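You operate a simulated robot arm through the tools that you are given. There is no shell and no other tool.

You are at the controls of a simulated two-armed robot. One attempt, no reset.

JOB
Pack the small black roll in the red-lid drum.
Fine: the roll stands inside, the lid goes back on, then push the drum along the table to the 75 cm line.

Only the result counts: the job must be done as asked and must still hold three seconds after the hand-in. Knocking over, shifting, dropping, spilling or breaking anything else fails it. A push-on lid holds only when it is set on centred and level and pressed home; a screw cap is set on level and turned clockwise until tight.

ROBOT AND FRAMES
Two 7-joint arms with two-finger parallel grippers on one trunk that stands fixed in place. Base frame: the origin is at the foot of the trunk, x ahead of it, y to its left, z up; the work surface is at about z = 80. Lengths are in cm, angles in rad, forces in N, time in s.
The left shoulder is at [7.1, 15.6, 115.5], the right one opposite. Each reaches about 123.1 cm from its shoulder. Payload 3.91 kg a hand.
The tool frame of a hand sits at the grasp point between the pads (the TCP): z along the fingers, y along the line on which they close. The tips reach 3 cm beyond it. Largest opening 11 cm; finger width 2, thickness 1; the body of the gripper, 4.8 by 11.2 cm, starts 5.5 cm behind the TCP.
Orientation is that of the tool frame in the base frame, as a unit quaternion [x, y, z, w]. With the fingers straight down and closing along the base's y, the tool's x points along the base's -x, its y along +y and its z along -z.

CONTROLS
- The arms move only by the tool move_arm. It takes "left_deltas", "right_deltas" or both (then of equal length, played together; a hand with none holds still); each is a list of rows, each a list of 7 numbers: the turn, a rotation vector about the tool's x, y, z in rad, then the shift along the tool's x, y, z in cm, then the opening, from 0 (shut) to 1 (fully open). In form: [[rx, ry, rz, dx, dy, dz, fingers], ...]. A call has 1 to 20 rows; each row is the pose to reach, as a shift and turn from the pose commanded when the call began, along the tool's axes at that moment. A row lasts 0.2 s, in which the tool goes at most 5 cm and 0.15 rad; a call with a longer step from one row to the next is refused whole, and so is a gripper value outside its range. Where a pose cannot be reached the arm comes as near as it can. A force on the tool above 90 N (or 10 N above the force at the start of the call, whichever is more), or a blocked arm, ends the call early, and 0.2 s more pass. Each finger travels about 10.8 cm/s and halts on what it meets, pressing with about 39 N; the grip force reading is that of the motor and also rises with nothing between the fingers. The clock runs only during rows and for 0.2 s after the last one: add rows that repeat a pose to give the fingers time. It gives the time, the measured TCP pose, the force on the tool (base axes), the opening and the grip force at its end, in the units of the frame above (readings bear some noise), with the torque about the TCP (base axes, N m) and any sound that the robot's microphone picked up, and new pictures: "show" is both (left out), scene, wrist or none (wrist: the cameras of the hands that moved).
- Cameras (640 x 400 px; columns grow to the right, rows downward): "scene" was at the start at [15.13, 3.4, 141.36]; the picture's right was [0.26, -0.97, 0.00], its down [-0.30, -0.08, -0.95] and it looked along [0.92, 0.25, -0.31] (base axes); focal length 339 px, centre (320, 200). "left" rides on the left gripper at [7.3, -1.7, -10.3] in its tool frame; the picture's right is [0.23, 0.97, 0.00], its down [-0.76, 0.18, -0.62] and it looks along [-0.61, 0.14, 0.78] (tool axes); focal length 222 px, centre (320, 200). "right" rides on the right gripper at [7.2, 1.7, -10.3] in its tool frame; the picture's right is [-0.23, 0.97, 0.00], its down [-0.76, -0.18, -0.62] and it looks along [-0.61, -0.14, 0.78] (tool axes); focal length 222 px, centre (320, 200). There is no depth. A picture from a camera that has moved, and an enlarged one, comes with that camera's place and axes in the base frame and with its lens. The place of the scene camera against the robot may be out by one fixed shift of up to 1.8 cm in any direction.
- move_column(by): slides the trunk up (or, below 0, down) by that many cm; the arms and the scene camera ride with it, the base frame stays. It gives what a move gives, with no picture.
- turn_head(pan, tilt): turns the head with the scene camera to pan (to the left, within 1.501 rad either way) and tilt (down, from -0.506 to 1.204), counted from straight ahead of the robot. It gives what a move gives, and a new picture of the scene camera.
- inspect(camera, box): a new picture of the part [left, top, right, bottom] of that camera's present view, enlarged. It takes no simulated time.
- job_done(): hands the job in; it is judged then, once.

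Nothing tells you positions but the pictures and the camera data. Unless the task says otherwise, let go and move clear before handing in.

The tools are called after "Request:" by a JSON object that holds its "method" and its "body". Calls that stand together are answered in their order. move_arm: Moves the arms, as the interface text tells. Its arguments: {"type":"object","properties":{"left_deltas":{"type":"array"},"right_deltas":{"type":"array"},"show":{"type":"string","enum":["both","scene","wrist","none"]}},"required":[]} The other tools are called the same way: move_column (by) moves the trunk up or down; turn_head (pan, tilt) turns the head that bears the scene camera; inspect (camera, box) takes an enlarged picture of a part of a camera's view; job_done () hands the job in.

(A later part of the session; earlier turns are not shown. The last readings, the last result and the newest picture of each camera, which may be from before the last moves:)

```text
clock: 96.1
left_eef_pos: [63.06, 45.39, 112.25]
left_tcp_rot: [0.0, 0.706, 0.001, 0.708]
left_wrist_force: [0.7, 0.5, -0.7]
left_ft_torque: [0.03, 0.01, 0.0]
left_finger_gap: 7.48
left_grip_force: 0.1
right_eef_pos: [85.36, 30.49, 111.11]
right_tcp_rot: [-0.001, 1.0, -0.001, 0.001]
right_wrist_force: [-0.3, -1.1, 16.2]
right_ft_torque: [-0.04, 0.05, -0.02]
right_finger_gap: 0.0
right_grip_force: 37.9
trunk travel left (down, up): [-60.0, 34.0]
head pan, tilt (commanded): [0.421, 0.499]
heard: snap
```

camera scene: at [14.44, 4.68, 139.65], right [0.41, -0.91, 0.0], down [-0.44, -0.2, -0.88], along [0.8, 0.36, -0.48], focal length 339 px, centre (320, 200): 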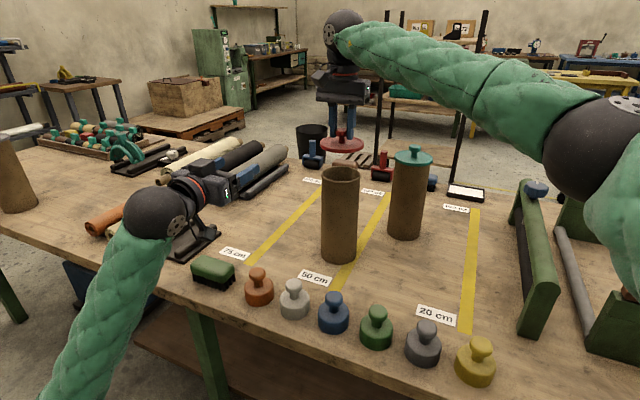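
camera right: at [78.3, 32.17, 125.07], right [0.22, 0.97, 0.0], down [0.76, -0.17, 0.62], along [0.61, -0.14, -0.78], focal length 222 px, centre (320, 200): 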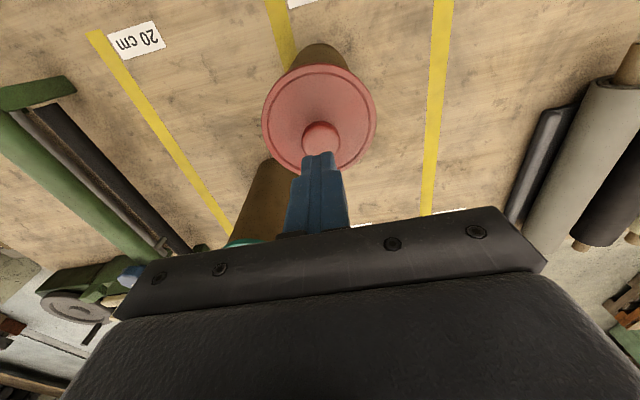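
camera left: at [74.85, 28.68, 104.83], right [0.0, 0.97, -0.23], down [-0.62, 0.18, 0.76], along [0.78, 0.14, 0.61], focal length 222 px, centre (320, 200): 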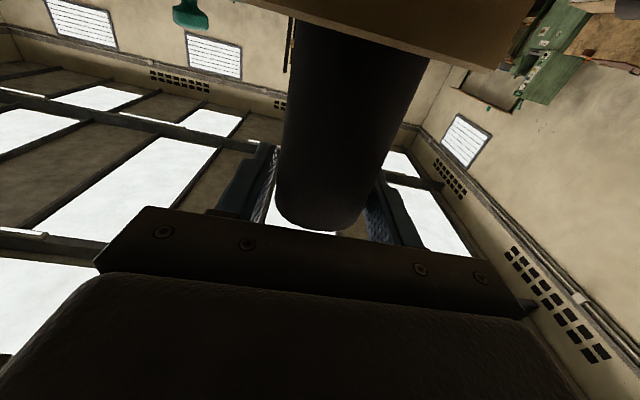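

A snap was heard at 16 N: the lid went home. I'll press a bit more to confirm it's seated solid.

Request:
{"method": "move_arm", "body": {"right_deltas": [[0, 0, 0, 0, 0, 0.1, 0], [0, 0, 0, 0, 0, 0.2, 0], [0, 0, 0, 0, 0, 0.2, 0]], "show": "none"}}

Request:
{"method": "inspect", "body": {"camera": "scene", "box": [310, 150, 370, 200]}}

```text
clock: 96.9
left_eef_pos: [63.01, 45.34, 112.27]
left_tcp_rot: [0.0, 0.707, 0.0, 0.708]
left_wrist_force: [0.2, 0.8, 0.8]
left_ft_torque: [0.01, 0.02, 0.04]
left_finger_gap: 7.48
left_grip_force: 0.1
right_eef_pos: [85.34, 30.25, 111.07]
right_tcp_rot: [-0.001, 1.0, 0.0, 0.003]
right_wrist_force: [4.7, -0.2, 29.6]
right_ft_torque: [-0.01, -0.13, 0.0]
right_finger_gap: 0.03
right_grip_force: 37.5
trunk travel left (down, up): [-60.0, 34.0]
head pan, tilt (commanded): [0.421, 0.499]
```

```text
8.00 times, centred on (340, 175) of scene
camera zoom: at [14.21, 4.62, 139.7], right [0.41, -0.91, 0.0], down [-0.44, -0.2, -0.88], along [0.8, 0.36, -0.48], focal length 2712 px, centre (160, 400)
```

zoom: 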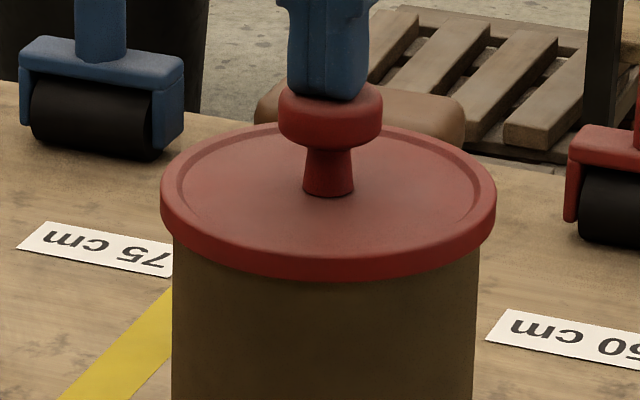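

The lid is seated solidly (30 N with no further travel) and looks level. I'll raise the right hand, and move the left further out of the way at the same time.

Request:
{"method": "move_arm", "body": {"right_deltas": [[0, 0, 0, 0, 0, -1, 0], [0, 0, 0, 0, 0, -3, 0], [0, 0, 0, 0, 0, -6, 0], [0, 0, 0, 0, 0, -9, 0], [0, 0, 0, 0, -3, -9, 0], [0, 0, 0, 0, -7, -9, 0], [0, 0, 0, 0, -11, -9, 0.3], [0, 0, 0, 0, -15, -9, 0.6], [0, 0, 0, 0, -15.5, -9, 1], [0, 0, 0, 0, -15.5, -9, 1]], "left_deltas": [[0, 0, 0, 0, 0, 0, 0.68], [0, 0, 0, -1, 1.5, -1, 0.68], [0, 0, 0, -3, 3, -2, 0.68], [0, 0, 0, -5, 5, -3, 0.68], [0, 0, 0, -7, 7, -4, 0.68], [0, 0, 0, -9, 9, -5, 0.68], [0, 0, 0, -11, 11, -6, 0.68], [0, 0, 0, -13, 13, -7, 0.68], [0, 0, 0, -14, 15, -8, 0.68], [0, 0, 0, -14, 15, -8, 0.68]], "show": "both"}}

Request:
{"method": "inspect", "body": {"camera": "scene", "box": [280, 120, 400, 280]}}

```text
clock: 99.1
left_eef_pos: [55.27, 60.32, 126.12]
left_tcp_rot: [0.0, 0.707, 0.0, 0.707]
left_wrist_force: [0.2, -0.5, -0.3]
left_ft_torque: [-0.03, 0.0, -0.03]
left_finger_gap: 7.47
left_grip_force: 0.0
right_eef_pos: [85.46, 14.76, 119.99]
right_tcp_rot: [0.0, 1.0, -0.001, 0.0]
right_wrist_force: [0.0, 0.0, -1.1]
right_ft_torque: [0.02, 0.05, -0.02]
right_finger_gap: 10.99
right_grip_force: 0.0
trunk travel left (down, up): [-60.0, 34.0]
head pan, tilt (commanded): [0.421, 0.499]
camera scene: at [14.47, 4.61, 139.65], right [0.41, -0.91, 0.0], down [-0.44, -0.19, -0.88], along [0.8, 0.36, -0.48], focal length 339 px, centre (320, 200)
camera right: at [78.4, 16.47, 130.23], right [0.22, 0.97, 0.0], down [0.76, -0.18, 0.62], along [0.61, -0.14, -0.78], focal length 222 px, centre (320, 200)
camera left: at [44.84, 58.56, 118.9], right [0.0, 0.97, -0.23], down [-0.62, 0.18, 0.76], along [0.78, 0.14, 0.61], focal length 222 px, centre (320, 200)
```

scene: 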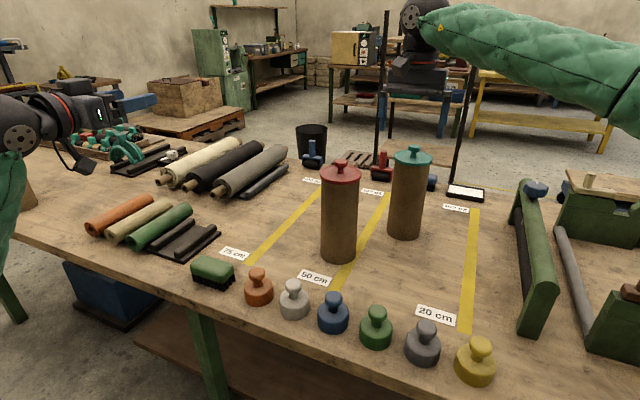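
right: 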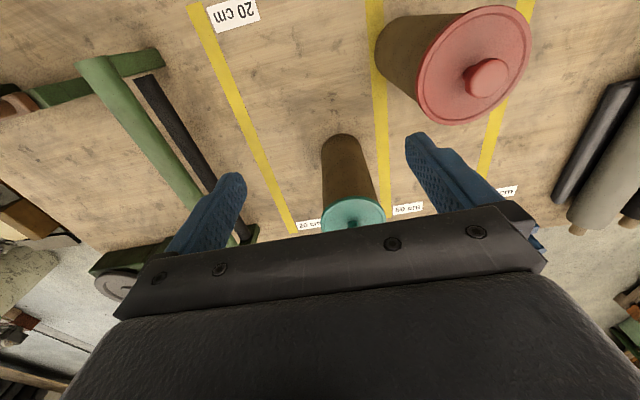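
left: 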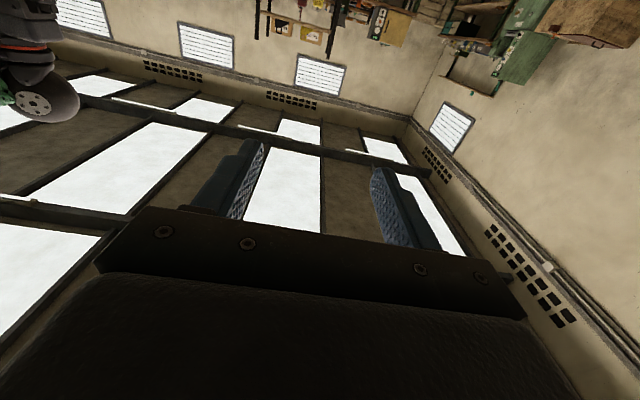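

```text
2.50 times, centred on (340, 200) of scene
camera zoom: at [14.47, 4.61, 139.65], right [0.41, -0.91, 0.0], down [-0.44, -0.19, -0.88], along [0.8, 0.36, -0.48], focal length 848 px, centre (270, 200)
```

zoom: 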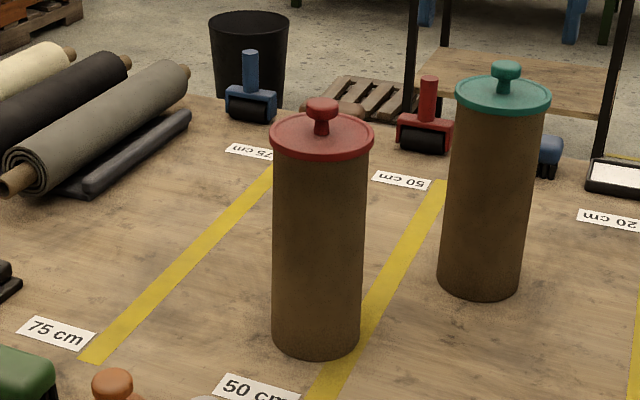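

The lid is on properly. Now I'll lower the right hand (fingers fully open, so the outer face of its +y finger leads the body) down beside the drum at y ≈ 14.8 for a low push.

Request:
{"method": "move_arm", "body": {"right_deltas": [[0, 0, 0, 0, 0, 4, 1], [0, 0, 0, 0, 0, 8, 1], [0, 0, 0, 0, 0, 12, 1], [0, 0, 0, 0, 0, 16, 1], [0, 0, 0, 0, 0, 20, 1], [0, 0, 0, 0, 0, 24, 1], [0, 0, 0, 0, 0, 28, 1], [0, 0, 0, 0, 0, 32, 1], [0, 0, 0, 0, 0, 34.5, 1], [0, 0, 0, 0, 0, 35.8, 1], [0, 0, 0, 0, 0, 35.8, 1]], "show": "both"}}

Request:
{"method": "inspect", "body": {"camera": "scene", "box": [300, 130, 480, 290]}}

```text
clock: 101.5
left_eef_pos: [55.21, 60.39, 126.16]
left_tcp_rot: [-0.001, 0.707, 0.0, 0.707]
left_wrist_force: [1.8, 0.3, 0.2]
left_ft_torque: [0.02, -0.03, 0.01]
left_finger_gap: 7.5
left_grip_force: 0.0
right_eef_pos: [85.69, 15.02, 84.16]
right_tcp_rot: [-0.002, 1.0, -0.001, 0.0]
right_wrist_force: [0.1, 0.2, -0.1]
right_ft_torque: [0.0, 0.02, 0.03]
right_finger_gap: 10.98
right_grip_force: 0.1
trunk travel left (down, up): [-60.0, 34.0]
head pan, tilt (commanded): [0.421, 0.499]
camera scene: at [14.41, 4.72, 139.65], right [0.41, -0.91, 0.0], down [-0.44, -0.2, -0.88], along [0.8, 0.36, -0.48], focal length 339 px, centre (320, 200)
camera right: at [78.38, 16.57, 94.46], right [0.22, 0.97, 0.0], down [0.76, -0.17, 0.62], along [0.61, -0.14, -0.78], focal length 222 px, centre (320, 200)
```

scene: 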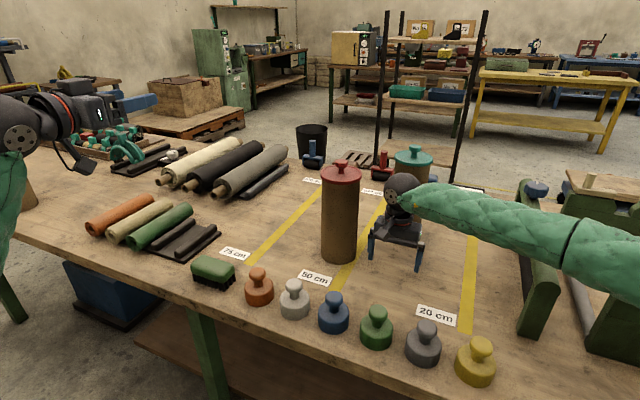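
right: 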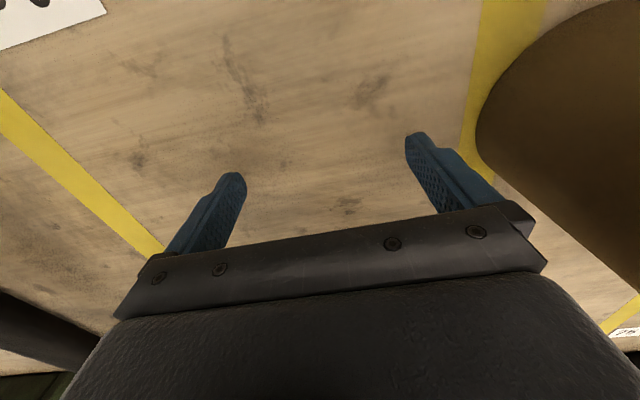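

```text
2.50 times, centred on (390, 210) of scene
camera zoom: at [14.41, 4.72, 139.65], right [0.41, -0.91, 0.0], down [-0.44, -0.2, -0.88], along [0.8, 0.36, -0.48], focal length 848 px, centre (145, 175)
```

zoom: 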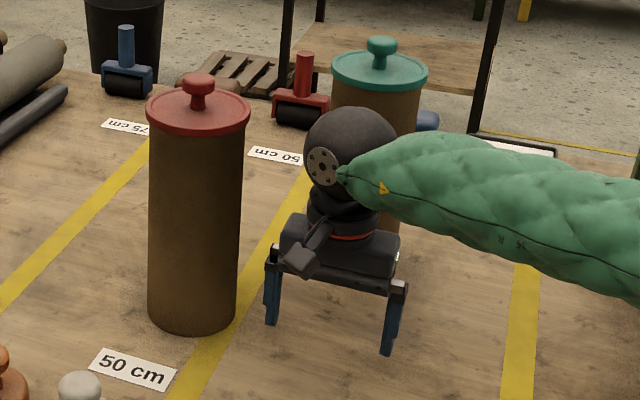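

The hand is beside the drum, low and clear of everything else. I'll start the push slowly and check after a few centimetres.

Request:
{"method": "move_arm", "body": {"right_deltas": [[0, 0, 0, 0, 0.8, 0.3, 1], [0, 0, 0, 0, 1.6, 0.5, 1], [0, 0, 0, 0, 2.4, 0.5, 1], [0, 0, 0, 0, 3.2, 0.5, 1], [0, 0, 0, 0, 4.0, 0.5, 1], [0, 0, 0, 0, 4.8, 0.5, 1], [0, 0, 0, 0, 5.6, 0.5, 1], [0, 0, 0, 0, 6.4, 0.5, 1], [0, 0, 0, 0, 6.4, 0.5, 1]], "show": "both"}}

Request:
{"method": "inspect", "body": {"camera": "scene", "box": [280, 130, 460, 290]}}

```text
clock: 103.5
left_eef_pos: [55.09, 60.31, 126.05]
left_tcp_rot: [-0.002, 0.707, 0.001, 0.707]
left_wrist_force: [0.0, 1.4, -0.9]
left_ft_torque: [-0.03, 0.01, 0.0]
left_finger_gap: 7.46
left_grip_force: 0.0
right_eef_pos: [85.66, 21.34, 83.54]
right_tcp_rot: [-0.001, 1.0, 0.001, 0.0]
right_wrist_force: [2.5, -8.6, 2.4]
right_ft_torque: [0.76, 0.12, -0.1]
right_finger_gap: 10.56
right_grip_force: 0.1
trunk travel left (down, up): [-60.0, 34.0]
head pan, tilt (commanded): [0.421, 0.499]
camera scene: at [14.42, 4.63, 139.65], right [0.41, -0.91, 0.0], down [-0.44, -0.2, -0.88], along [0.8, 0.36, -0.48], focal length 339 px, centre (320, 200)
camera right: at [78.38, 22.95, 93.94], right [0.22, 0.97, 0.0], down [0.76, -0.18, 0.62], along [0.61, -0.14, -0.78], focal length 222 px, centre (320, 200)
```

scene: 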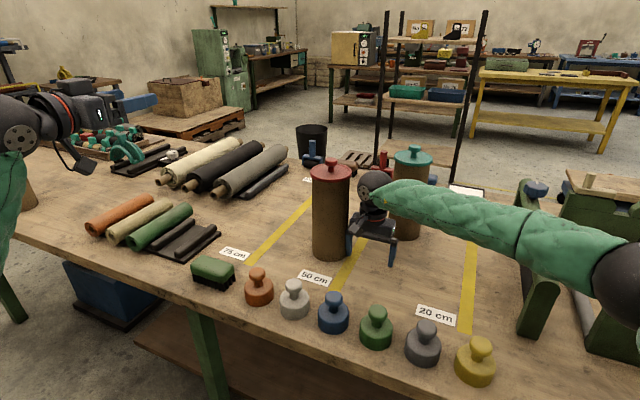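
right: 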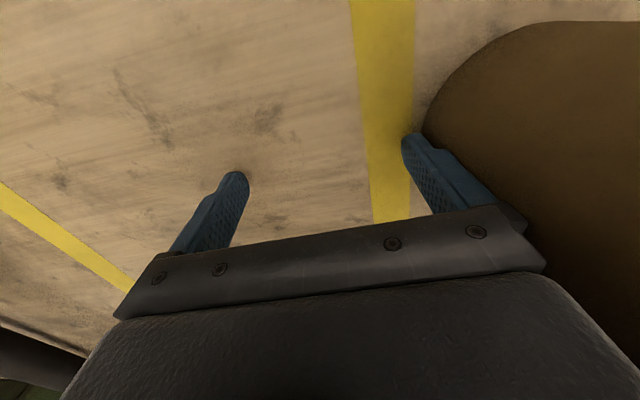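

```text
2.50 times, centred on (370, 210) of scene
camera zoom: at [14.42, 4.63, 139.65], right [0.41, -0.91, 0.0], down [-0.44, -0.2, -0.88], along [0.8, 0.36, -0.48], focal length 848 px, centre (195, 175)
```

zoom: 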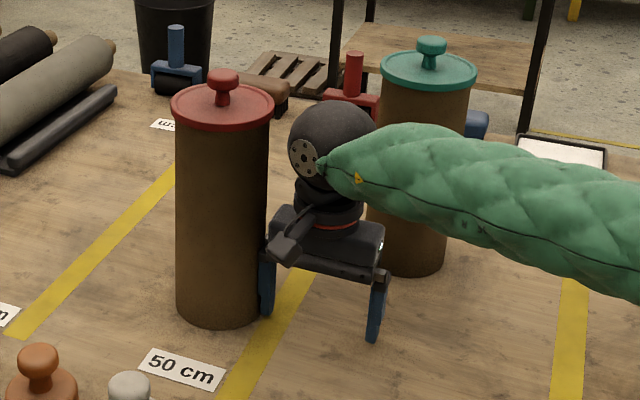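

The drum slides upright with about 9 N. I'll continue the push for another 15 cm, then measure.

Request:
{"method": "move_arm", "body": {"right_deltas": [[0, 0, 0, 0, 0.6, 0, 1], [0, 0, 0, 0, 1.4, 0, 1], [0, 0, 0, 0, 2.2, 0, 1], [0, 0, 0, 0, 3.0, 0, 1], [0, 0, 0, 0, 3.8, 0, 1], [0, 0, 0, 0, 4.6, 0, 1], [0, 0, 0, 0, 5.4, 0, 1], [0, 0, 0, 0, 6.2, 0, 1], [0, 0, 0, 0, 7.0, 0, 1], [0, 0, 0, 0, 7.0, 0, 1]], "show": "both"}}

Request:
{"method": "inspect", "body": {"camera": "scene", "box": [240, 130, 420, 290]}}

```text
clock: 105.7
left_eef_pos: [55.23, 60.4, 126.03]
left_tcp_rot: [-0.001, 0.707, 0.0, 0.707]
left_wrist_force: [0.4, 0.7, 0.1]
left_ft_torque: [0.02, -0.01, 0.01]
left_finger_gap: 7.49
left_grip_force: 0.0
right_eef_pos: [85.5, 28.19, 83.61]
right_tcp_rot: [-0.002, 1.0, 0.0, 0.001]
right_wrist_force: [-3.2, -8.5, 1.9]
right_ft_torque: [0.73, -0.14, 0.18]
right_finger_gap: 10.55
right_grip_force: 0.1
trunk travel left (down, up): [-60.0, 34.0]
head pan, tilt (commanded): [0.421, 0.499]
camera scene: at [14.41, 4.63, 139.66], right [0.41, -0.91, 0.0], down [-0.44, -0.2, -0.88], along [0.8, 0.36, -0.48], focal length 339 px, centre (320, 200)
camera right: at [78.34, 29.92, 93.93], right [0.22, 0.97, 0.0], down [0.76, -0.17, 0.62], along [0.61, -0.14, -0.78], focal length 222 px, centre (320, 200)
```

scene: 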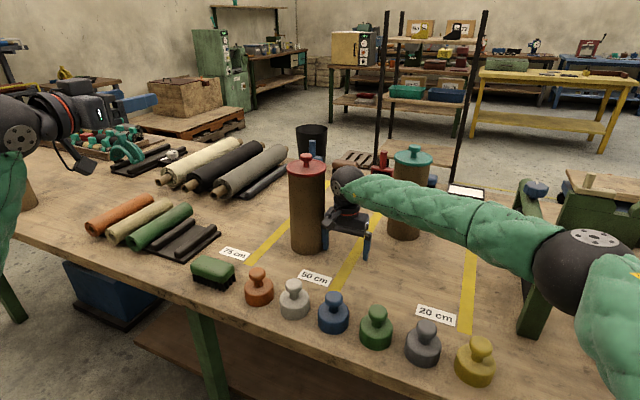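
right: 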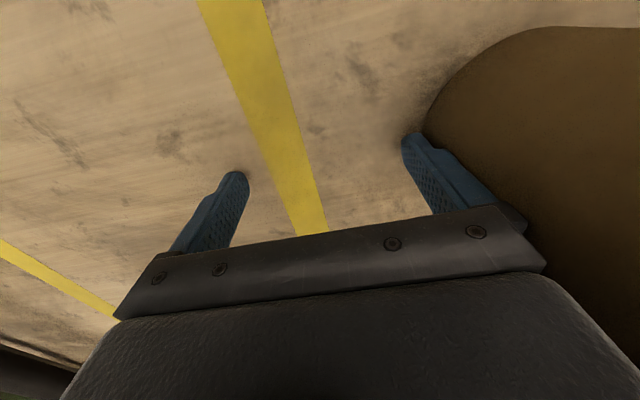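

```text
2.50 times, centred on (330, 210) of scene
camera zoom: at [14.41, 4.63, 139.66], right [0.41, -0.91, 0.0], down [-0.44, -0.2, -0.88], along [0.8, 0.36, -0.48], focal length 848 px, centre (295, 175)
```

zoom: 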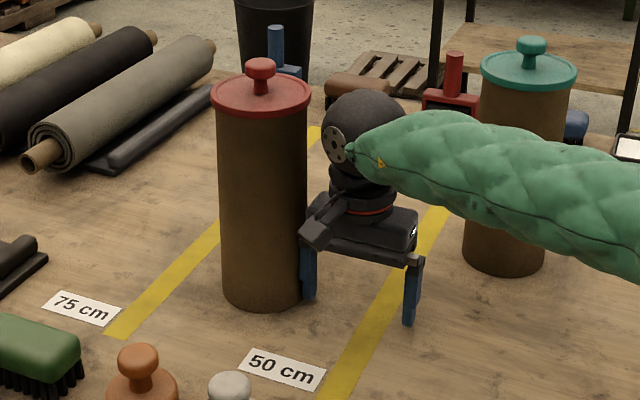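

Still upright and moving straight. I'll push another 7 cm and re-measure against the 75 cm line.

Request:
{"method": "move_arm", "body": {"right_deltas": [[0, 0, 0, 0, 0.6, 0, 1], [0, 0, 0, 0, 1.4, 0, 1], [0, 0, 0, 0, 2.2, 0, 1], [0, 0, 0, 0, 3.0, 0, 1], [0, 0, 0, 0, 3.8, 0, 1], [0, 0, 0, 0, 4.6, 0, 1], [0, 0, 0, 0, 5.4, 0, 1], [0, 0, 0, 0, 6.2, 0, 1], [0, 0, 0, 0, 7.0, 0, 1], [0, 0, 0, 0, 7.0, 0, 1]], "show": "both"}}

Request:
{"method": "inspect", "body": {"camera": "scene", "box": [200, 120, 380, 280]}}

```text
clock: 107.9
left_eef_pos: [55.19, 60.4, 126.05]
left_tcp_rot: [-0.001, 0.707, 0.001, 0.707]
left_wrist_force: [1.0, -0.9, 0.2]
left_ft_torque: [-0.01, -0.03, 0.0]
left_finger_gap: 7.51
left_grip_force: 0.2
right_eef_pos: [85.54, 35.32, 83.62]
right_tcp_rot: [-0.001, 1.0, 0.0, 0.001]
right_wrist_force: [-0.7, -8.0, 4.5]
right_ft_torque: [0.81, -0.08, 0.09]
right_finger_gap: 10.62
right_grip_force: 0.1
trunk travel left (down, up): [-60.0, 34.0]
head pan, tilt (commanded): [0.421, 0.499]
camera scene: at [14.39, 4.64, 139.66], right [0.41, -0.91, 0.0], down [-0.44, -0.2, -0.88], along [0.8, 0.36, -0.48], focal length 339 px, centre (320, 200)
camera right: at [78.27, 36.92, 93.98], right [0.22, 0.97, 0.0], down [0.76, -0.18, 0.62], along [0.61, -0.14, -0.78], focal length 222 px, centre (320, 200)
```

scene: 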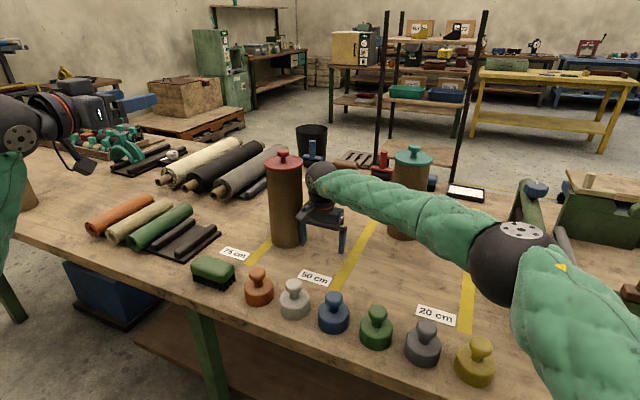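
right: 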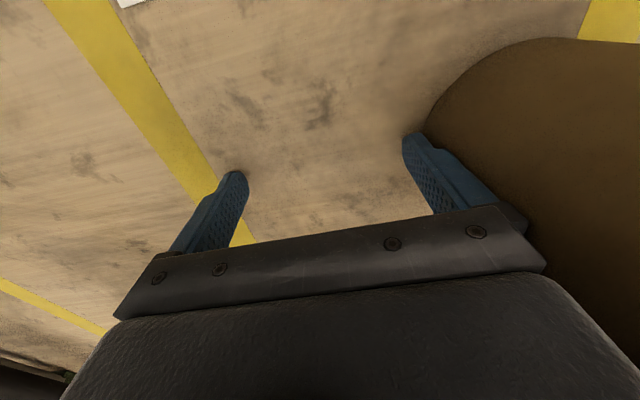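

```text
2.50 times, centred on (290, 200) of scene
camera zoom: at [14.39, 4.64, 139.66], right [0.41, -0.91, 0.0], down [-0.44, -0.2, -0.88], along [0.8, 0.36, -0.48], focal length 848 px, centre (395, 200)
```

zoom: 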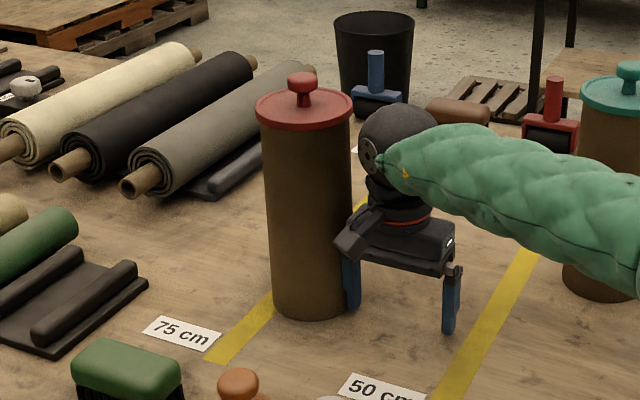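

The drum is about 4 cm short of the line. I'll push 3 cm more, easing the hand slightly toward +x to stay behind the drum's centre.

Request:
{"method": "move_arm", "body": {"right_deltas": [[0, 0, 0, -0.1, 0.5, 0, 1], [0, 0, 0, -0.2, 1.0, 0, 1], [0, 0, 0, -0.3, 1.6, 0, 1], [0, 0, 0, -0.4, 2.2, 0, 1], [0, 0, 0, -0.4, 2.8, 0, 1], [0, 0, 0, -0.4, 3.2, 0, 1], [0, 0, 0, -0.4, 3.2, 0, 1]], "show": "both"}}

Request:
{"method": "turn_head", "body": {"pan": 0.55, "tilt": 0.5}}

Request:
{"method": "inspect", "body": {"camera": "scene", "box": [240, 100, 400, 260]}}

```text
clock: 109.5
left_eef_pos: [55.2, 60.39, 126.08]
left_tcp_rot: [-0.001, 0.707, 0.0, 0.707]
left_wrist_force: [0.8, -0.2, -0.5]
left_ft_torque: [0.03, 0.0, -0.04]
left_finger_gap: 7.51
left_grip_force: 0.0
right_eef_pos: [85.87, 38.6, 83.61]
right_tcp_rot: [-0.001, 1.0, -0.001, 0.001]
right_wrist_force: [-1.7, -12.2, 3.9]
right_ft_torque: [0.99, -0.16, 0.25]
right_finger_gap: 10.4
right_grip_force: 0.0
trunk travel left (down, up): [-60.0, 34.0]
head pan, tilt (commanded): [0.421, 0.499]
camera scene: at [14.38, 4.63, 139.66], right [0.41, -0.91, 0.0], down [-0.44, -0.2, -0.88], along [0.8, 0.36, -0.48], focal length 339 px, centre (320, 200)
camera right: at [78.71, 40.11, 93.97], right [0.22, 0.97, 0.0], down [0.76, -0.18, 0.62], along [0.61, -0.14, -0.78], focal length 222 px, centre (320, 200)
```

scene: 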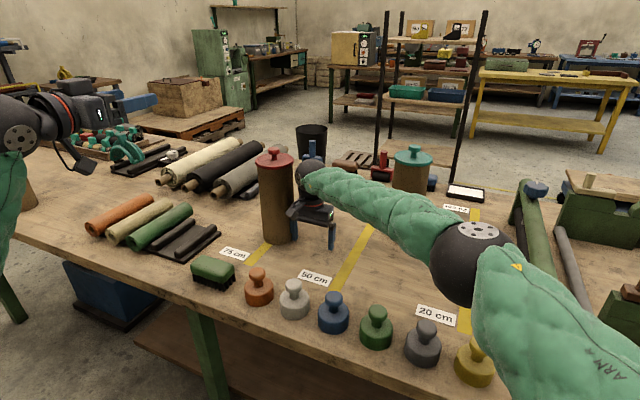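
right: 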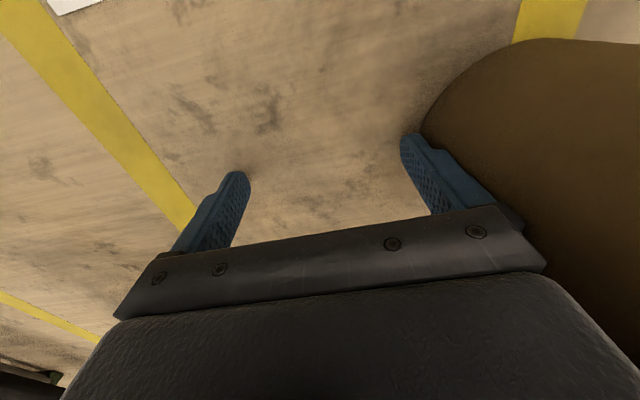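

```text
clock: 110.2
left_eef_pos: [55.13, 60.34, 126.16]
left_tcp_rot: [0.0, 0.707, 0.001, 0.707]
left_wrist_force: [0.0, 0.6, -0.6]
left_ft_torque: [-0.01, 0.01, -0.02]
left_finger_gap: 7.47
left_grip_force: 0.1
right_eef_pos: [85.92, 38.47, 83.67]
right_tcp_rot: [-0.002, 1.0, 0.0, 0.002]
right_wrist_force: [-0.4, -12.5, 3.0]
right_ft_torque: [0.95, 0.03, 0.07]
right_finger_gap: 10.42
right_grip_force: 0.0
trunk travel left (down, up): [-60.0, 34.0]
head pan, tilt (commanded): [0.55, 0.499]
camera scene: at [13.85, 5.67, 139.66], right [0.52, -0.85, 0.0], down [-0.41, -0.25, -0.88], along [0.75, 0.46, -0.48], focal length 339 px, centre (320, 200)
```

scene: 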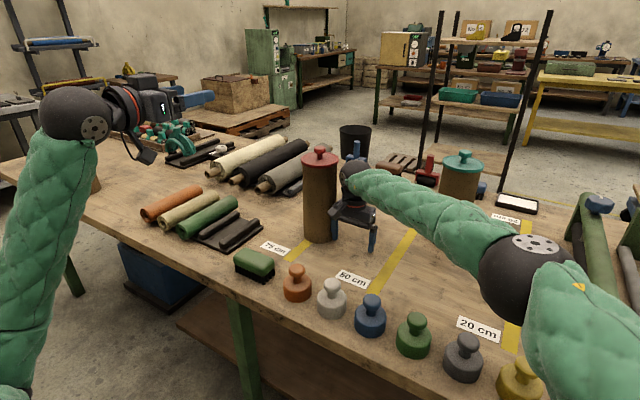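

```text
2.50 times, centred on (320, 180) of scene
camera zoom: at [13.85, 5.67, 139.66], right [0.52, -0.85, 0.0], down [-0.41, -0.25, -0.88], along [0.75, 0.46, -0.48], focal length 848 px, centre (320, 250)
```

zoom: 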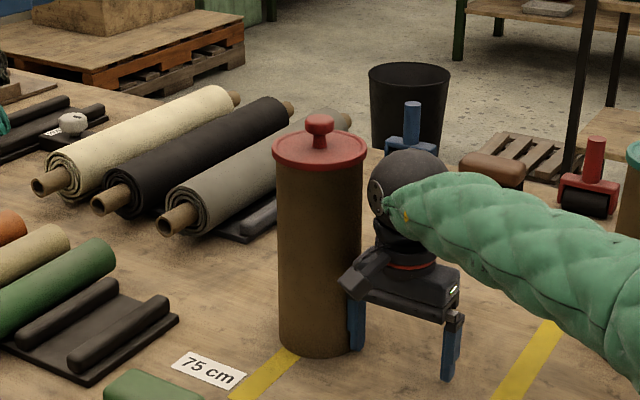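

The drum stands close to the line. I'll back the hand off and rise to look from above and measure the drum's position against the 75 cm line.

Request:
{"method": "move_arm", "body": {"right_deltas": [[0, 0, 0, 0, -1.5, 0, 1], [0, 0, 0, 0, -4, 0, 1], [0, 0, 0, 0, -6, -2, 1], [0, 0, 0, 0, -7, -6, 1], [0, 0, 0, 0, -7, -10, 1], [0, 0, 0, 0, -7, -14, 1], [0, 0, 0, 0, -7, -18, 1], [0, 0, 0, 0, -7, -22, 1], [0, 0, 0, 0, -7, -26, 1], [0, 0, 0, 0, -7, -30, 1], [0, 0, 0, 0, -7, -34, 1], [0, 0, 0, 0, -7, -38, 1], [0, 0, 0, 0, -7, -42, 1], [0, 0, 0, 0, -7, -45, 1], [0, 0, 0, 0, -7, -45, 1]], "show": "both"}}

Request:
{"method": "inspect", "body": {"camera": "right", "box": [340, 0, 640, 200]}}

```text
clock: 113.4
left_eef_pos: [55.24, 60.42, 125.9]
left_tcp_rot: [0.0, 0.707, 0.0, 0.707]
left_wrist_force: [-0.1, 0.1, 0.0]
left_ft_torque: [-0.06, -0.01, 0.02]
left_finger_gap: 7.49
left_grip_force: 0.0
right_eef_pos: [86.03, 31.47, 128.43]
right_tcp_rot: [-0.003, 1.0, -0.001, 0.001]
right_wrist_force: [-0.2, -0.6, 1.3]
right_ft_torque: [0.0, -0.01, 0.04]
right_finger_gap: 11.0
right_grip_force: 0.0
trunk travel left (down, up): [-60.0, 34.0]
head pan, tilt (commanded): [0.55, 0.499]
camera scene: at [13.94, 5.75, 139.64], right [0.52, -0.85, 0.0], down [-0.41, -0.25, -0.88], along [0.75, 0.46, -0.48], focal length 339 px, centre (320, 200)
camera right: at [78.86, 33.19, 138.86], right [0.22, 0.97, 0.0], down [0.76, -0.17, 0.62], along [0.61, -0.14, -0.78], focal length 222 px, centre (320, 200)
```

scene: 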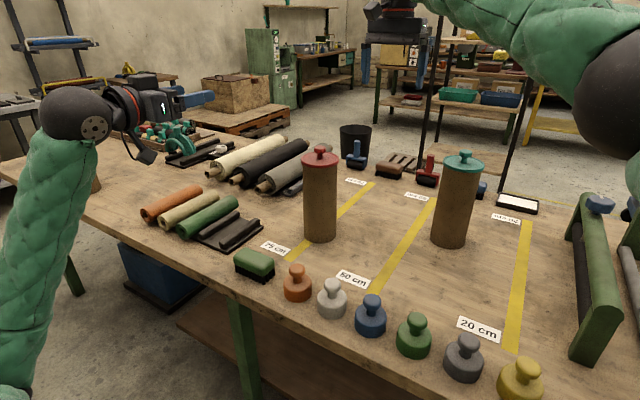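
right: 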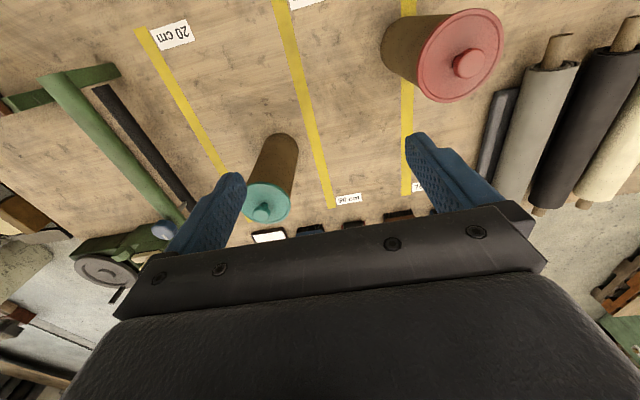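

```text
2.00 times, centred on (490, 100) of right
camera zoom: at [78.86, 33.19, 138.86], right [0.22, 0.97, 0.0], down [0.76, -0.17, 0.62], along [0.61, -0.14, -0.78], focal length 444 px, centre (-20, 400)
```

zoom: 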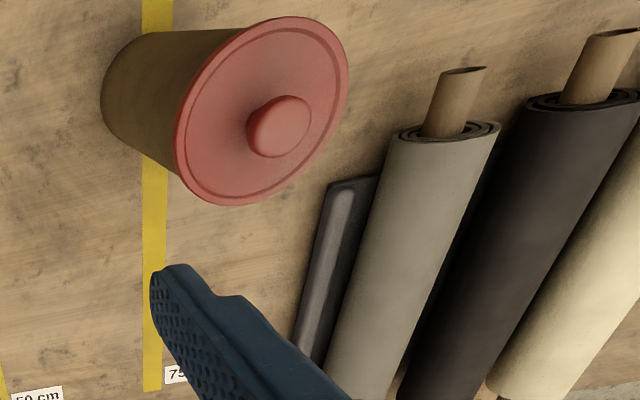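

I'll shift the right hand so its camera looks straight along the line at the drum for a precise check.

Request:
{"method": "move_arm", "body": {"right_deltas": [[0, 0, 0, 2, 2, 0, 1], [0, 0, 0, 4, 5, 0, 1], [0, 0, 0, 6, 8, 0, 1], [0, 0, 0, 8, 11, 0, 1], [0, 0, 0, 10, 14, 0, 1], [0, 0, 0, 10, 17, 0, 1], [0, 0, 0, 10, 17, 0, 1]], "show": "wrist"}}

Request:
{"method": "inspect", "body": {"camera": "right", "box": [230, 20, 410, 200]}}

```text
clock: 115.0
left_eef_pos: [55.09, 60.27, 126.17]
left_tcp_rot: [0.0, 0.707, 0.001, 0.707]
left_wrist_force: [0.2, -0.4, 0.6]
left_ft_torque: [-0.01, 0.05, 0.03]
left_finger_gap: 7.47
left_grip_force: 0.0
right_eef_pos: [75.2, 43.45, 124.65]
right_tcp_rot: [-0.001, 1.0, 0.0, 0.001]
right_wrist_force: [-0.7, -0.2, 0.3]
right_ft_torque: [0.04, 0.03, 0.02]
right_finger_gap: 10.99
right_grip_force: 0.1
right hand out of reach, approached as far as the arm can: row 4, 5, 6, 7
trunk travel left (down, up): [-60.0, 34.0]
head pan, tilt (commanded): [0.55, 0.499]
camera right: at [68.1, 45.09, 135.19], right [0.23, 0.97, 0.0], down [0.76, -0.18, 0.62], along [0.61, -0.14, -0.78], focal length 222 px, centre (320, 200)
```

right: 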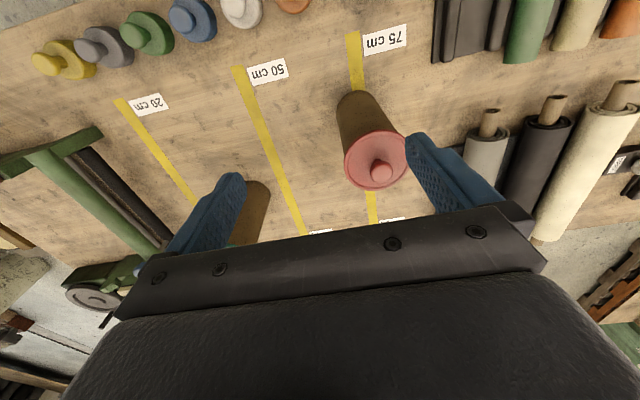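

```text
2.22 times, centred on (320, 110) of right
camera zoom: at [68.1, 45.09, 135.19], right [0.23, 0.97, 0.0], down [0.76, -0.18, 0.62], along [0.61, -0.14, -0.78], focal length 494 px, centre (320, 400)
```

zoom: 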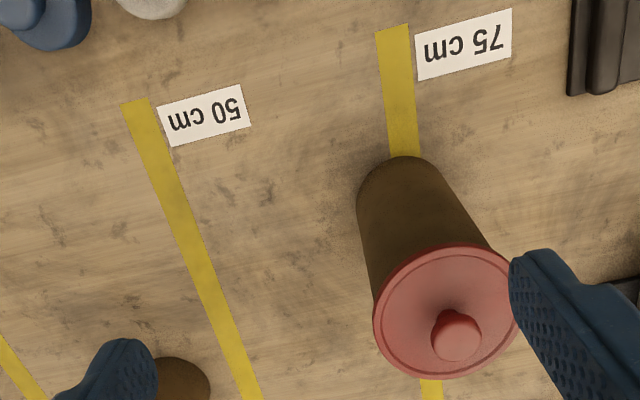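

The line measures y ≈ 50.8 and the drum's centre y ≈ 49.7, so about 1 cm remains. I'll go back behind the drum and down for the final nudge.

Request:
{"method": "move_arm", "body": {"right_deltas": [[0, 0, 0, -2, -3, 0, 1], [0, 0, 0, -4, -6, 0, 1], [0, 0, 0, -6.5, -9, 0, 1], [0, 0, 0, -9, -12, 0, 1], [0, 0, 0, -11.1, -14.45, 0, 1], [0, 0, 0, -11.1, -14.45, 4, 1], [0, 0, 0, -11.1, -14.45, 8, 1], [0, 0, 0, -11.1, -14.45, 12, 1], [0, 0, 0, -11.1, -14.45, 16, 1], [0, 0, 0, -11.1, -14.45, 20, 1], [0, 0, 0, -11.1, -14.45, 24, 1], [0, 0, 0, -11.1, -14.45, 28, 1], [0, 0, 0, -11.1, -14.45, 32, 1], [0, 0, 0, -11.1, -14.45, 36, 1], [0, 0, 0, -11.1, -14.45, 39, 1], [0, 0, 0, -11.1, -14.45, 40.9, 1], [0, 0, 0, -11.1, -14.45, 40.9, 1]], "show": "both"}}

```text
clock: 118.6
left_eef_pos: [55.2, 60.44, 126.12]
left_tcp_rot: [-0.002, 0.707, 0.001, 0.707]
left_wrist_force: [-0.4, -0.9, 0.3]
left_ft_torque: [0.02, 0.0, 0.03]
left_finger_gap: 7.48
left_grip_force: 0.0
right_eef_pos: [86.52, 28.97, 83.84]
right_tcp_rot: [-0.002, 1.0, -0.001, 0.001]
right_wrist_force: [-0.1, -0.5, 0.3]
right_ft_torque: [0.0, -0.01, 0.04]
right_finger_gap: 11.0
right_grip_force: 0.0
trunk travel left (down, up): [-60.0, 34.0]
head pan, tilt (commanded): [0.55, 0.499]
camera scene: at [13.85, 5.76, 139.65], right [0.52, -0.85, 0.0], down [-0.41, -0.25, -0.88], along [0.75, 0.46, -0.48], focal length 339 px, centre (320, 200)
camera right: at [79.36, 30.67, 94.27], right [0.22, 0.97, 0.0], down [0.76, -0.17, 0.62], along [0.61, -0.14, -0.78], focal length 222 px, centre (320, 200)
```

scene: 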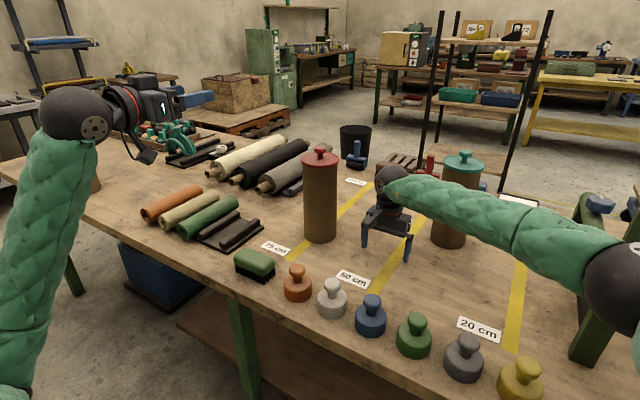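
right: 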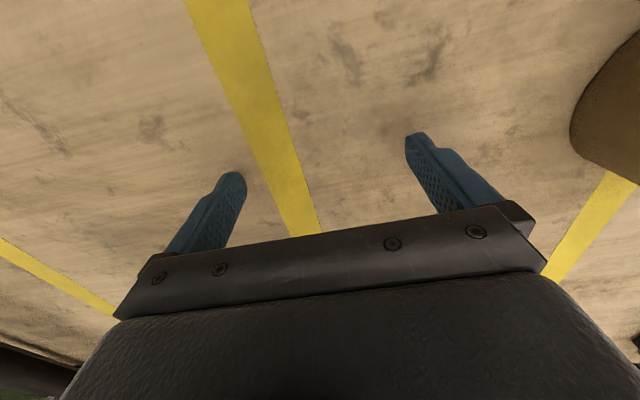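

Request:
{"method": "move_arm", "body": {"right_deltas": [[0, 0, 0, 0, 1.5, 0.2, 1], [0, 0, 0, 0, 3, 0.2, 1], [0, 0, 0, 0, 4.5, 0.2, 1], [0, 0, 0, 0, 6, 0.2, 1], [0, 0, 0, 0, 7.3, 0.2, 1], [0, 0, 0, 0, 8.3, 0.2, 1], [0, 0, 0, 0, 9, 0.2, 1], [0, 0, 0, 0, 9.5, 0.2, 1], [0, 0, 0, 0, 10, 0.2, 1], [0, 0, 0, 0, 10.5, 0.2, 1], [0, 0, 0, 0, 10.8, 0.2, 1], [0, 0, 0, 0, 10.8, 0.2, 1]], "show": "both"}}

```text
clock: 121.2
left_eef_pos: [55.16, 60.4, 126.06]
left_tcp_rot: [0.0, 0.707, 0.0, 0.707]
left_wrist_force: [-1.0, 0.1, 0.0]
left_ft_torque: [-0.04, -0.01, 0.0]
left_finger_gap: 7.49
left_grip_force: 0.0
right_eef_pos: [86.66, 38.8, 83.83]
right_tcp_rot: [-0.001, 1.0, 0.0, 0.0]
right_wrist_force: [0.7, -12.1, 3.6]
right_ft_torque: [1.03, 0.14, 0.01]
right_finger_gap: 10.4
right_grip_force: 0.1
right hand out of reach, approached as far as the arm can: row 10, 11, 12
trunk travel left (down, up): [-60.0, 34.0]
head pan, tilt (commanded): [0.55, 0.499]
camera scene: at [13.84, 5.67, 139.66], right [0.52, -0.85, 0.0], down [-0.41, -0.25, -0.88], along [0.75, 0.46, -0.48], focal length 339 px, centre (320, 200)
camera right: at [79.37, 40.42, 94.16], right [0.22, 0.97, 0.0], down [0.76, -0.18, 0.62], along [0.61, -0.14, -0.78], focal length 222 px, centre (320, 200)
```

scene: 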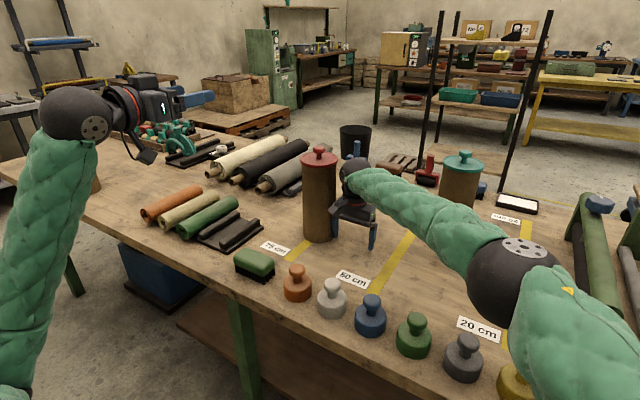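
right: 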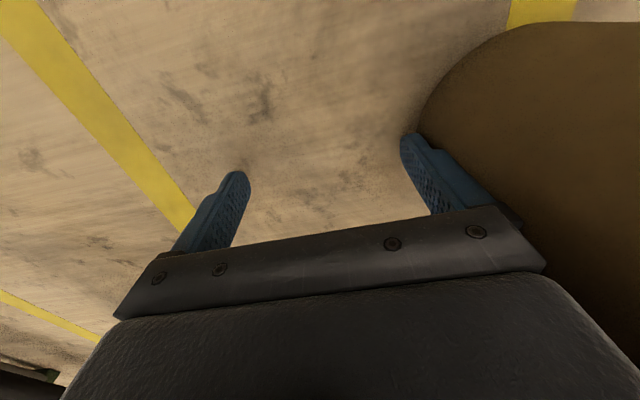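

The straight-down posture runs out of reach about 0.9 cm short. I'll back off, tilt the hand slightly (fingers leaning toward +y) to gain reach, and nudge the last bit.

Request:
{"method": "move_arm", "body": {"right_deltas": [[0, 0, 0, 0, -1, 0, 1], [-0.06, 0, 0, 0, -1.8, -0.4, 1], [-0.14, 0, 0, 0, -1.8, -1.0, 1], [-0.14, 0, 0, 0, -1.2, -1.0, 1], [-0.14, 0, 0, 0, -0.7, -1.0, 1], [-0.14, 0, 0, 0, -0.3, -1.0, 1], [-0.14, 0, 0, 0, 0.1, -1.0, 1], [-0.14, 0, 0, 0, 0.4, -1.0, 1], [-0.14, 0, 0, 0, 0.4, -1.0, 1]], "show": "wrist"}}

```text
clock: 123.2
left_eef_pos: [55.36, 60.27, 126.15]
left_tcp_rot: [0.0, 0.707, 0.0, 0.707]
left_wrist_force: [0.0, 0.0, -0.3]
left_ft_torque: [-0.03, 0.0, 0.0]
left_finger_gap: 7.49
left_grip_force: 0.1
right_eef_pos: [86.54, 39.04, 84.91]
right_tcp_rot: [-0.001, 0.998, 0.069, 0.001]
right_wrist_force: [0.5, -11.6, 2.2]
right_ft_torque: [0.22, -0.04, 0.17]
right_finger_gap: 10.4
right_grip_force: 0.0
trunk travel left (down, up): [-60.0, 34.0]
head pan, tilt (commanded): [0.55, 0.499]
camera right: at [79.47, 39.23, 95.3], right [0.23, 0.96, 0.14], down [0.76, -0.26, 0.59], along [0.61, -0.03, -0.79], focal length 222 px, centre (320, 200)
```

right: 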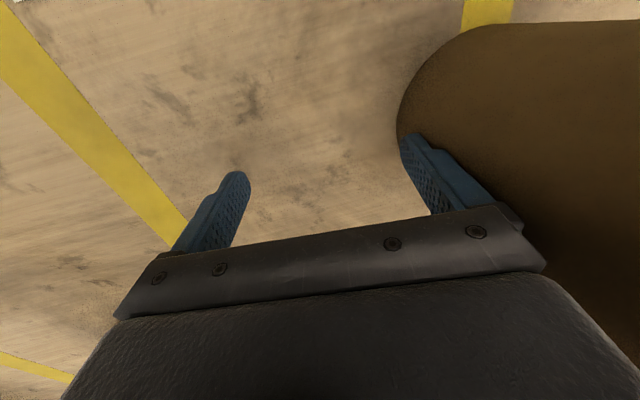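

The tilt works and contact is low. I'll push the last 0.7 cm.

Request:
{"method": "move_arm", "body": {"right_deltas": [[0, 0, 0, 0, 0.25, 0.03, 1], [0, 0, 0, 0, 0.5, 0.07, 1], [0, 0, 0, 0, 0.75, 0.1, 1], [0, 0, 0, 0, 0.75, 0.1, 1]], "show": "wrist"}}

```text
clock: 124.2
left_eef_pos: [55.19, 60.38, 126.07]
left_tcp_rot: [0.0, 0.707, 0.001, 0.707]
left_wrist_force: [-0.5, 0.2, 0.6]
left_ft_torque: [0.01, 0.04, 0.01]
left_finger_gap: 7.49
left_grip_force: 0.1
right_eef_pos: [86.65, 40.05, 84.72]
right_tcp_rot: [-0.002, 0.998, 0.07, 0.001]
right_wrist_force: [-1.2, -12.0, 3.2]
right_ft_torque: [0.3, 0.02, 0.18]
right_finger_gap: 10.47
right_grip_force: 0.0
trunk travel left (down, up): [-60.0, 34.0]
head pan, tilt (commanded): [0.55, 0.499]
camera right: at [79.37, 40.15, 95.29], right [0.22, 0.97, 0.14], down [0.76, -0.26, 0.59], along [0.61, -0.03, -0.79], focal length 222 px, centre (320, 200)
```

right: 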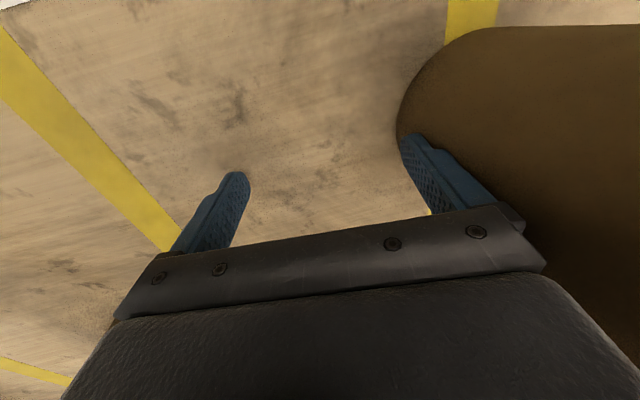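

Now I'll back the hand off, straighten it, rise, and check the drum's final place.

Request:
{"method": "move_arm", "body": {"right_deltas": [[0, 0, 0, 0, -2.475, -0.35, 1], [0, 0, 0, 0, -5.94, -0.84, 1], [0, 0, 0, 0, -7.5, -4.09, 1], [0, 0, 0, 0, -6.94, -8.05, 1], [0.07, 0, 0, 0, -6.38, -12.01, 1], [0.14, 0, 0, 0, -5.82, -15.97, 1], [0.14, 0, 0, 0, -5.26, -19.93, 1], [0.14, 0, 0, 0, -4.7, -23.89, 1], [0.14, 0, 0, 0, -4.14, -27.85, 1], [0.14, 0, 0, 0, -3.58, -31.81, 1], [0.14, 0, 0, 0, -3.02, -35.77, 1], [0.14, 0, 0, 0, -2.46, -39.73, 1], [0.14, 0, 0, 0, -2.18, -41.71, 1], [0.14, 0, 0, 0, -2.18, -41.71, 1]], "show": "both"}}

```text
clock: 127.2
left_eef_pos: [55.15, 60.42, 126.09]
left_tcp_rot: [-0.001, 0.707, 0.0, 0.707]
left_wrist_force: [-0.1, 0.6, -0.5]
left_ft_torque: [-0.02, -0.02, 0.01]
left_finger_gap: 7.48
left_grip_force: 0.0
right_eef_pos: [86.6, 31.97, 125.88]
right_tcp_rot: [-0.002, 1.0, 0.0, 0.001]
right_wrist_force: [0.1, -0.8, -0.2]
right_ft_torque: [0.0, 0.0, 0.01]
right_finger_gap: 11.0
right_grip_force: 0.0
trunk travel left (down, up): [-60.0, 34.0]
head pan, tilt (commanded): [0.55, 0.499]
camera scene: at [13.9, 5.76, 139.65], right [0.52, -0.85, 0.0], down [-0.41, -0.25, -0.88], along [0.75, 0.46, -0.48], focal length 339 px, centre (320, 200)
camera right: at [79.37, 33.67, 136.24], right [0.22, 0.97, 0.0], down [0.76, -0.17, 0.62], along [0.61, -0.14, -0.78], focal length 222 px, centre (320, 200)
```

scene: 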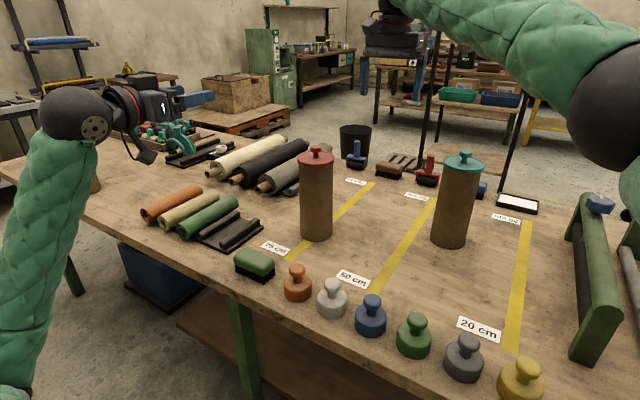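
right: 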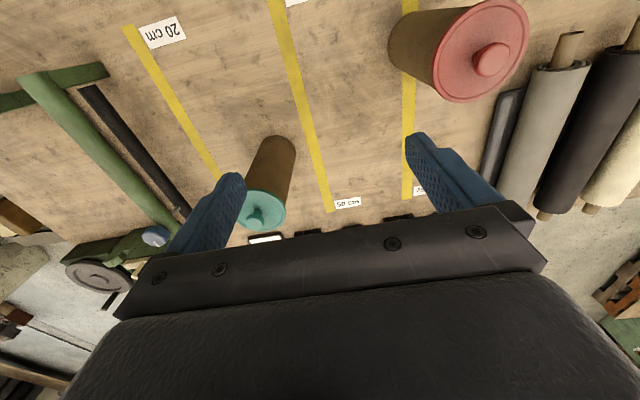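

Request:
{"method": "inspect", "body": {"camera": "right", "box": [370, 0, 550, 120]}}

Request:
{"method": "inspect", "body": {"camera": "scene", "box": [240, 130, 400, 270]}}

```text
3.33 times, centred on (460, 60) of right
camera zoom: at [79.37, 33.67, 136.24], right [0.22, 0.97, 0.0], down [0.76, -0.17, 0.62], along [0.61, -0.14, -0.78], focal length 740 px, centre (-147, 667)
```

zoom: 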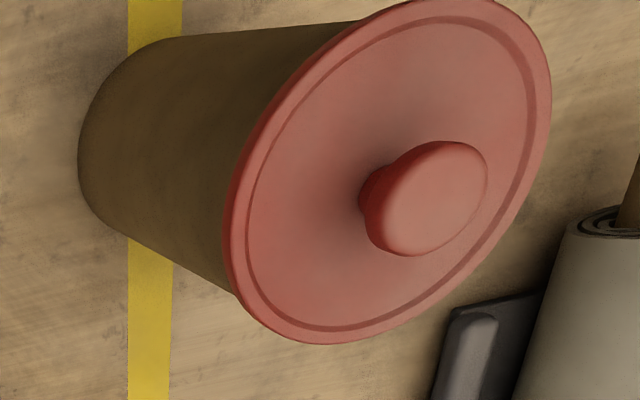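

```text
2.86 times, centred on (320, 200) of scene
camera zoom: at [13.9, 5.76, 139.65], right [0.52, -0.85, 0.0], down [-0.41, -0.25, -0.88], along [0.75, 0.46, -0.48], focal length 968 px, centre (320, 200)
```

zoom: 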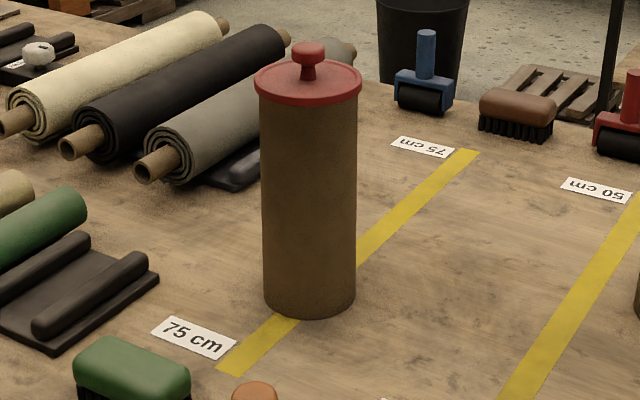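

The line runs straight through the drum's base centre (drum y ≈ 51.1, line y ≈ 50.9), and the drum is upright. I'll take one last close look at the lid and the surroundings before handing in.

Request:
{"method": "inspect", "body": {"camera": "scene", "box": [280, 135, 350, 195]}}

Request:
{"method": "move_arm", "body": {"right_deltas": [[0, 0, 0, 0, -3, -1, 1], [0, 0, 0, 0, -6, -2, 1], [0, 0, 0, 0, -9, -3, 1], [0, 0, 0, 0, -12, -4, 1], [0, 0, 0, 0, -15, -5, 1], [0, 0, 0, 0, -18, -6, 1], [0, 0, 0, 0, -18, -6, 1], [0, 0, 0, 0, -18, -6, 1]], "show": "both"}}

```text
6.67 times, centred on (315, 165) of scene
camera zoom: at [13.9, 5.76, 139.65], right [0.52, -0.85, 0.0], down [-0.41, -0.25, -0.88], along [0.75, 0.46, -0.48], focal length 2260 px, centre (353, 433)
```

zoom: 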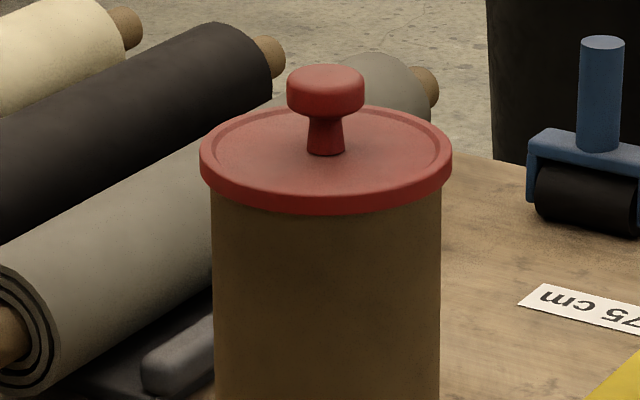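

```text
clock: 129.0
left_eef_pos: [55.2, 60.4, 125.97]
left_tcp_rot: [0.0, 0.707, 0.0, 0.707]
left_wrist_force: [-0.5, -0.3, 0.4]
left_ft_torque: [0.0, -0.03, 0.02]
left_finger_gap: 7.52
left_grip_force: 0.0
right_eef_pos: [86.65, 14.04, 131.71]
right_tcp_rot: [-0.002, 1.0, 0.0, 0.0]
right_wrist_force: [0.2, -0.1, -1.0]
right_ft_torque: [0.04, 0.01, 0.0]
right_finger_gap: 11.0
right_grip_force: 0.0
trunk travel left (down, up): [-60.0, 34.0]
head pan, tilt (commanded): [0.55, 0.499]
camera scene: at [13.88, 5.68, 139.65], right [0.52, -0.85, 0.0], down [-0.41, -0.25, -0.88], along [0.75, 0.46, -0.48], focal length 339 px, centre (320, 200)
camera right: at [79.43, 15.59, 142.17], right [0.22, 0.97, 0.0], down [0.76, -0.18, 0.62], along [0.61, -0.14, -0.78], focal length 222 px, centre (320, 200)
```

scene: 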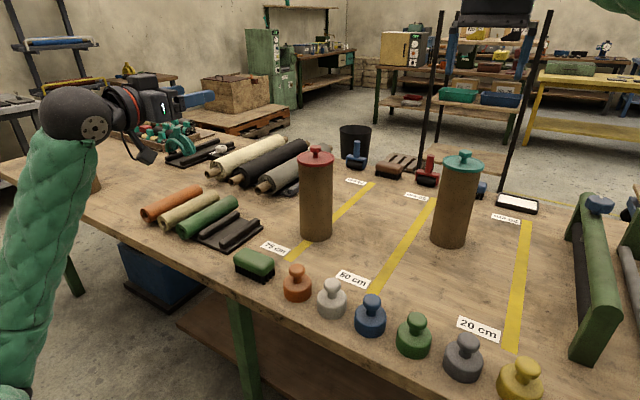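
right: 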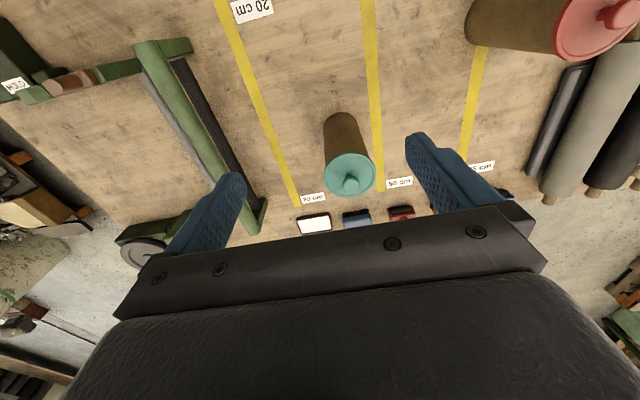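

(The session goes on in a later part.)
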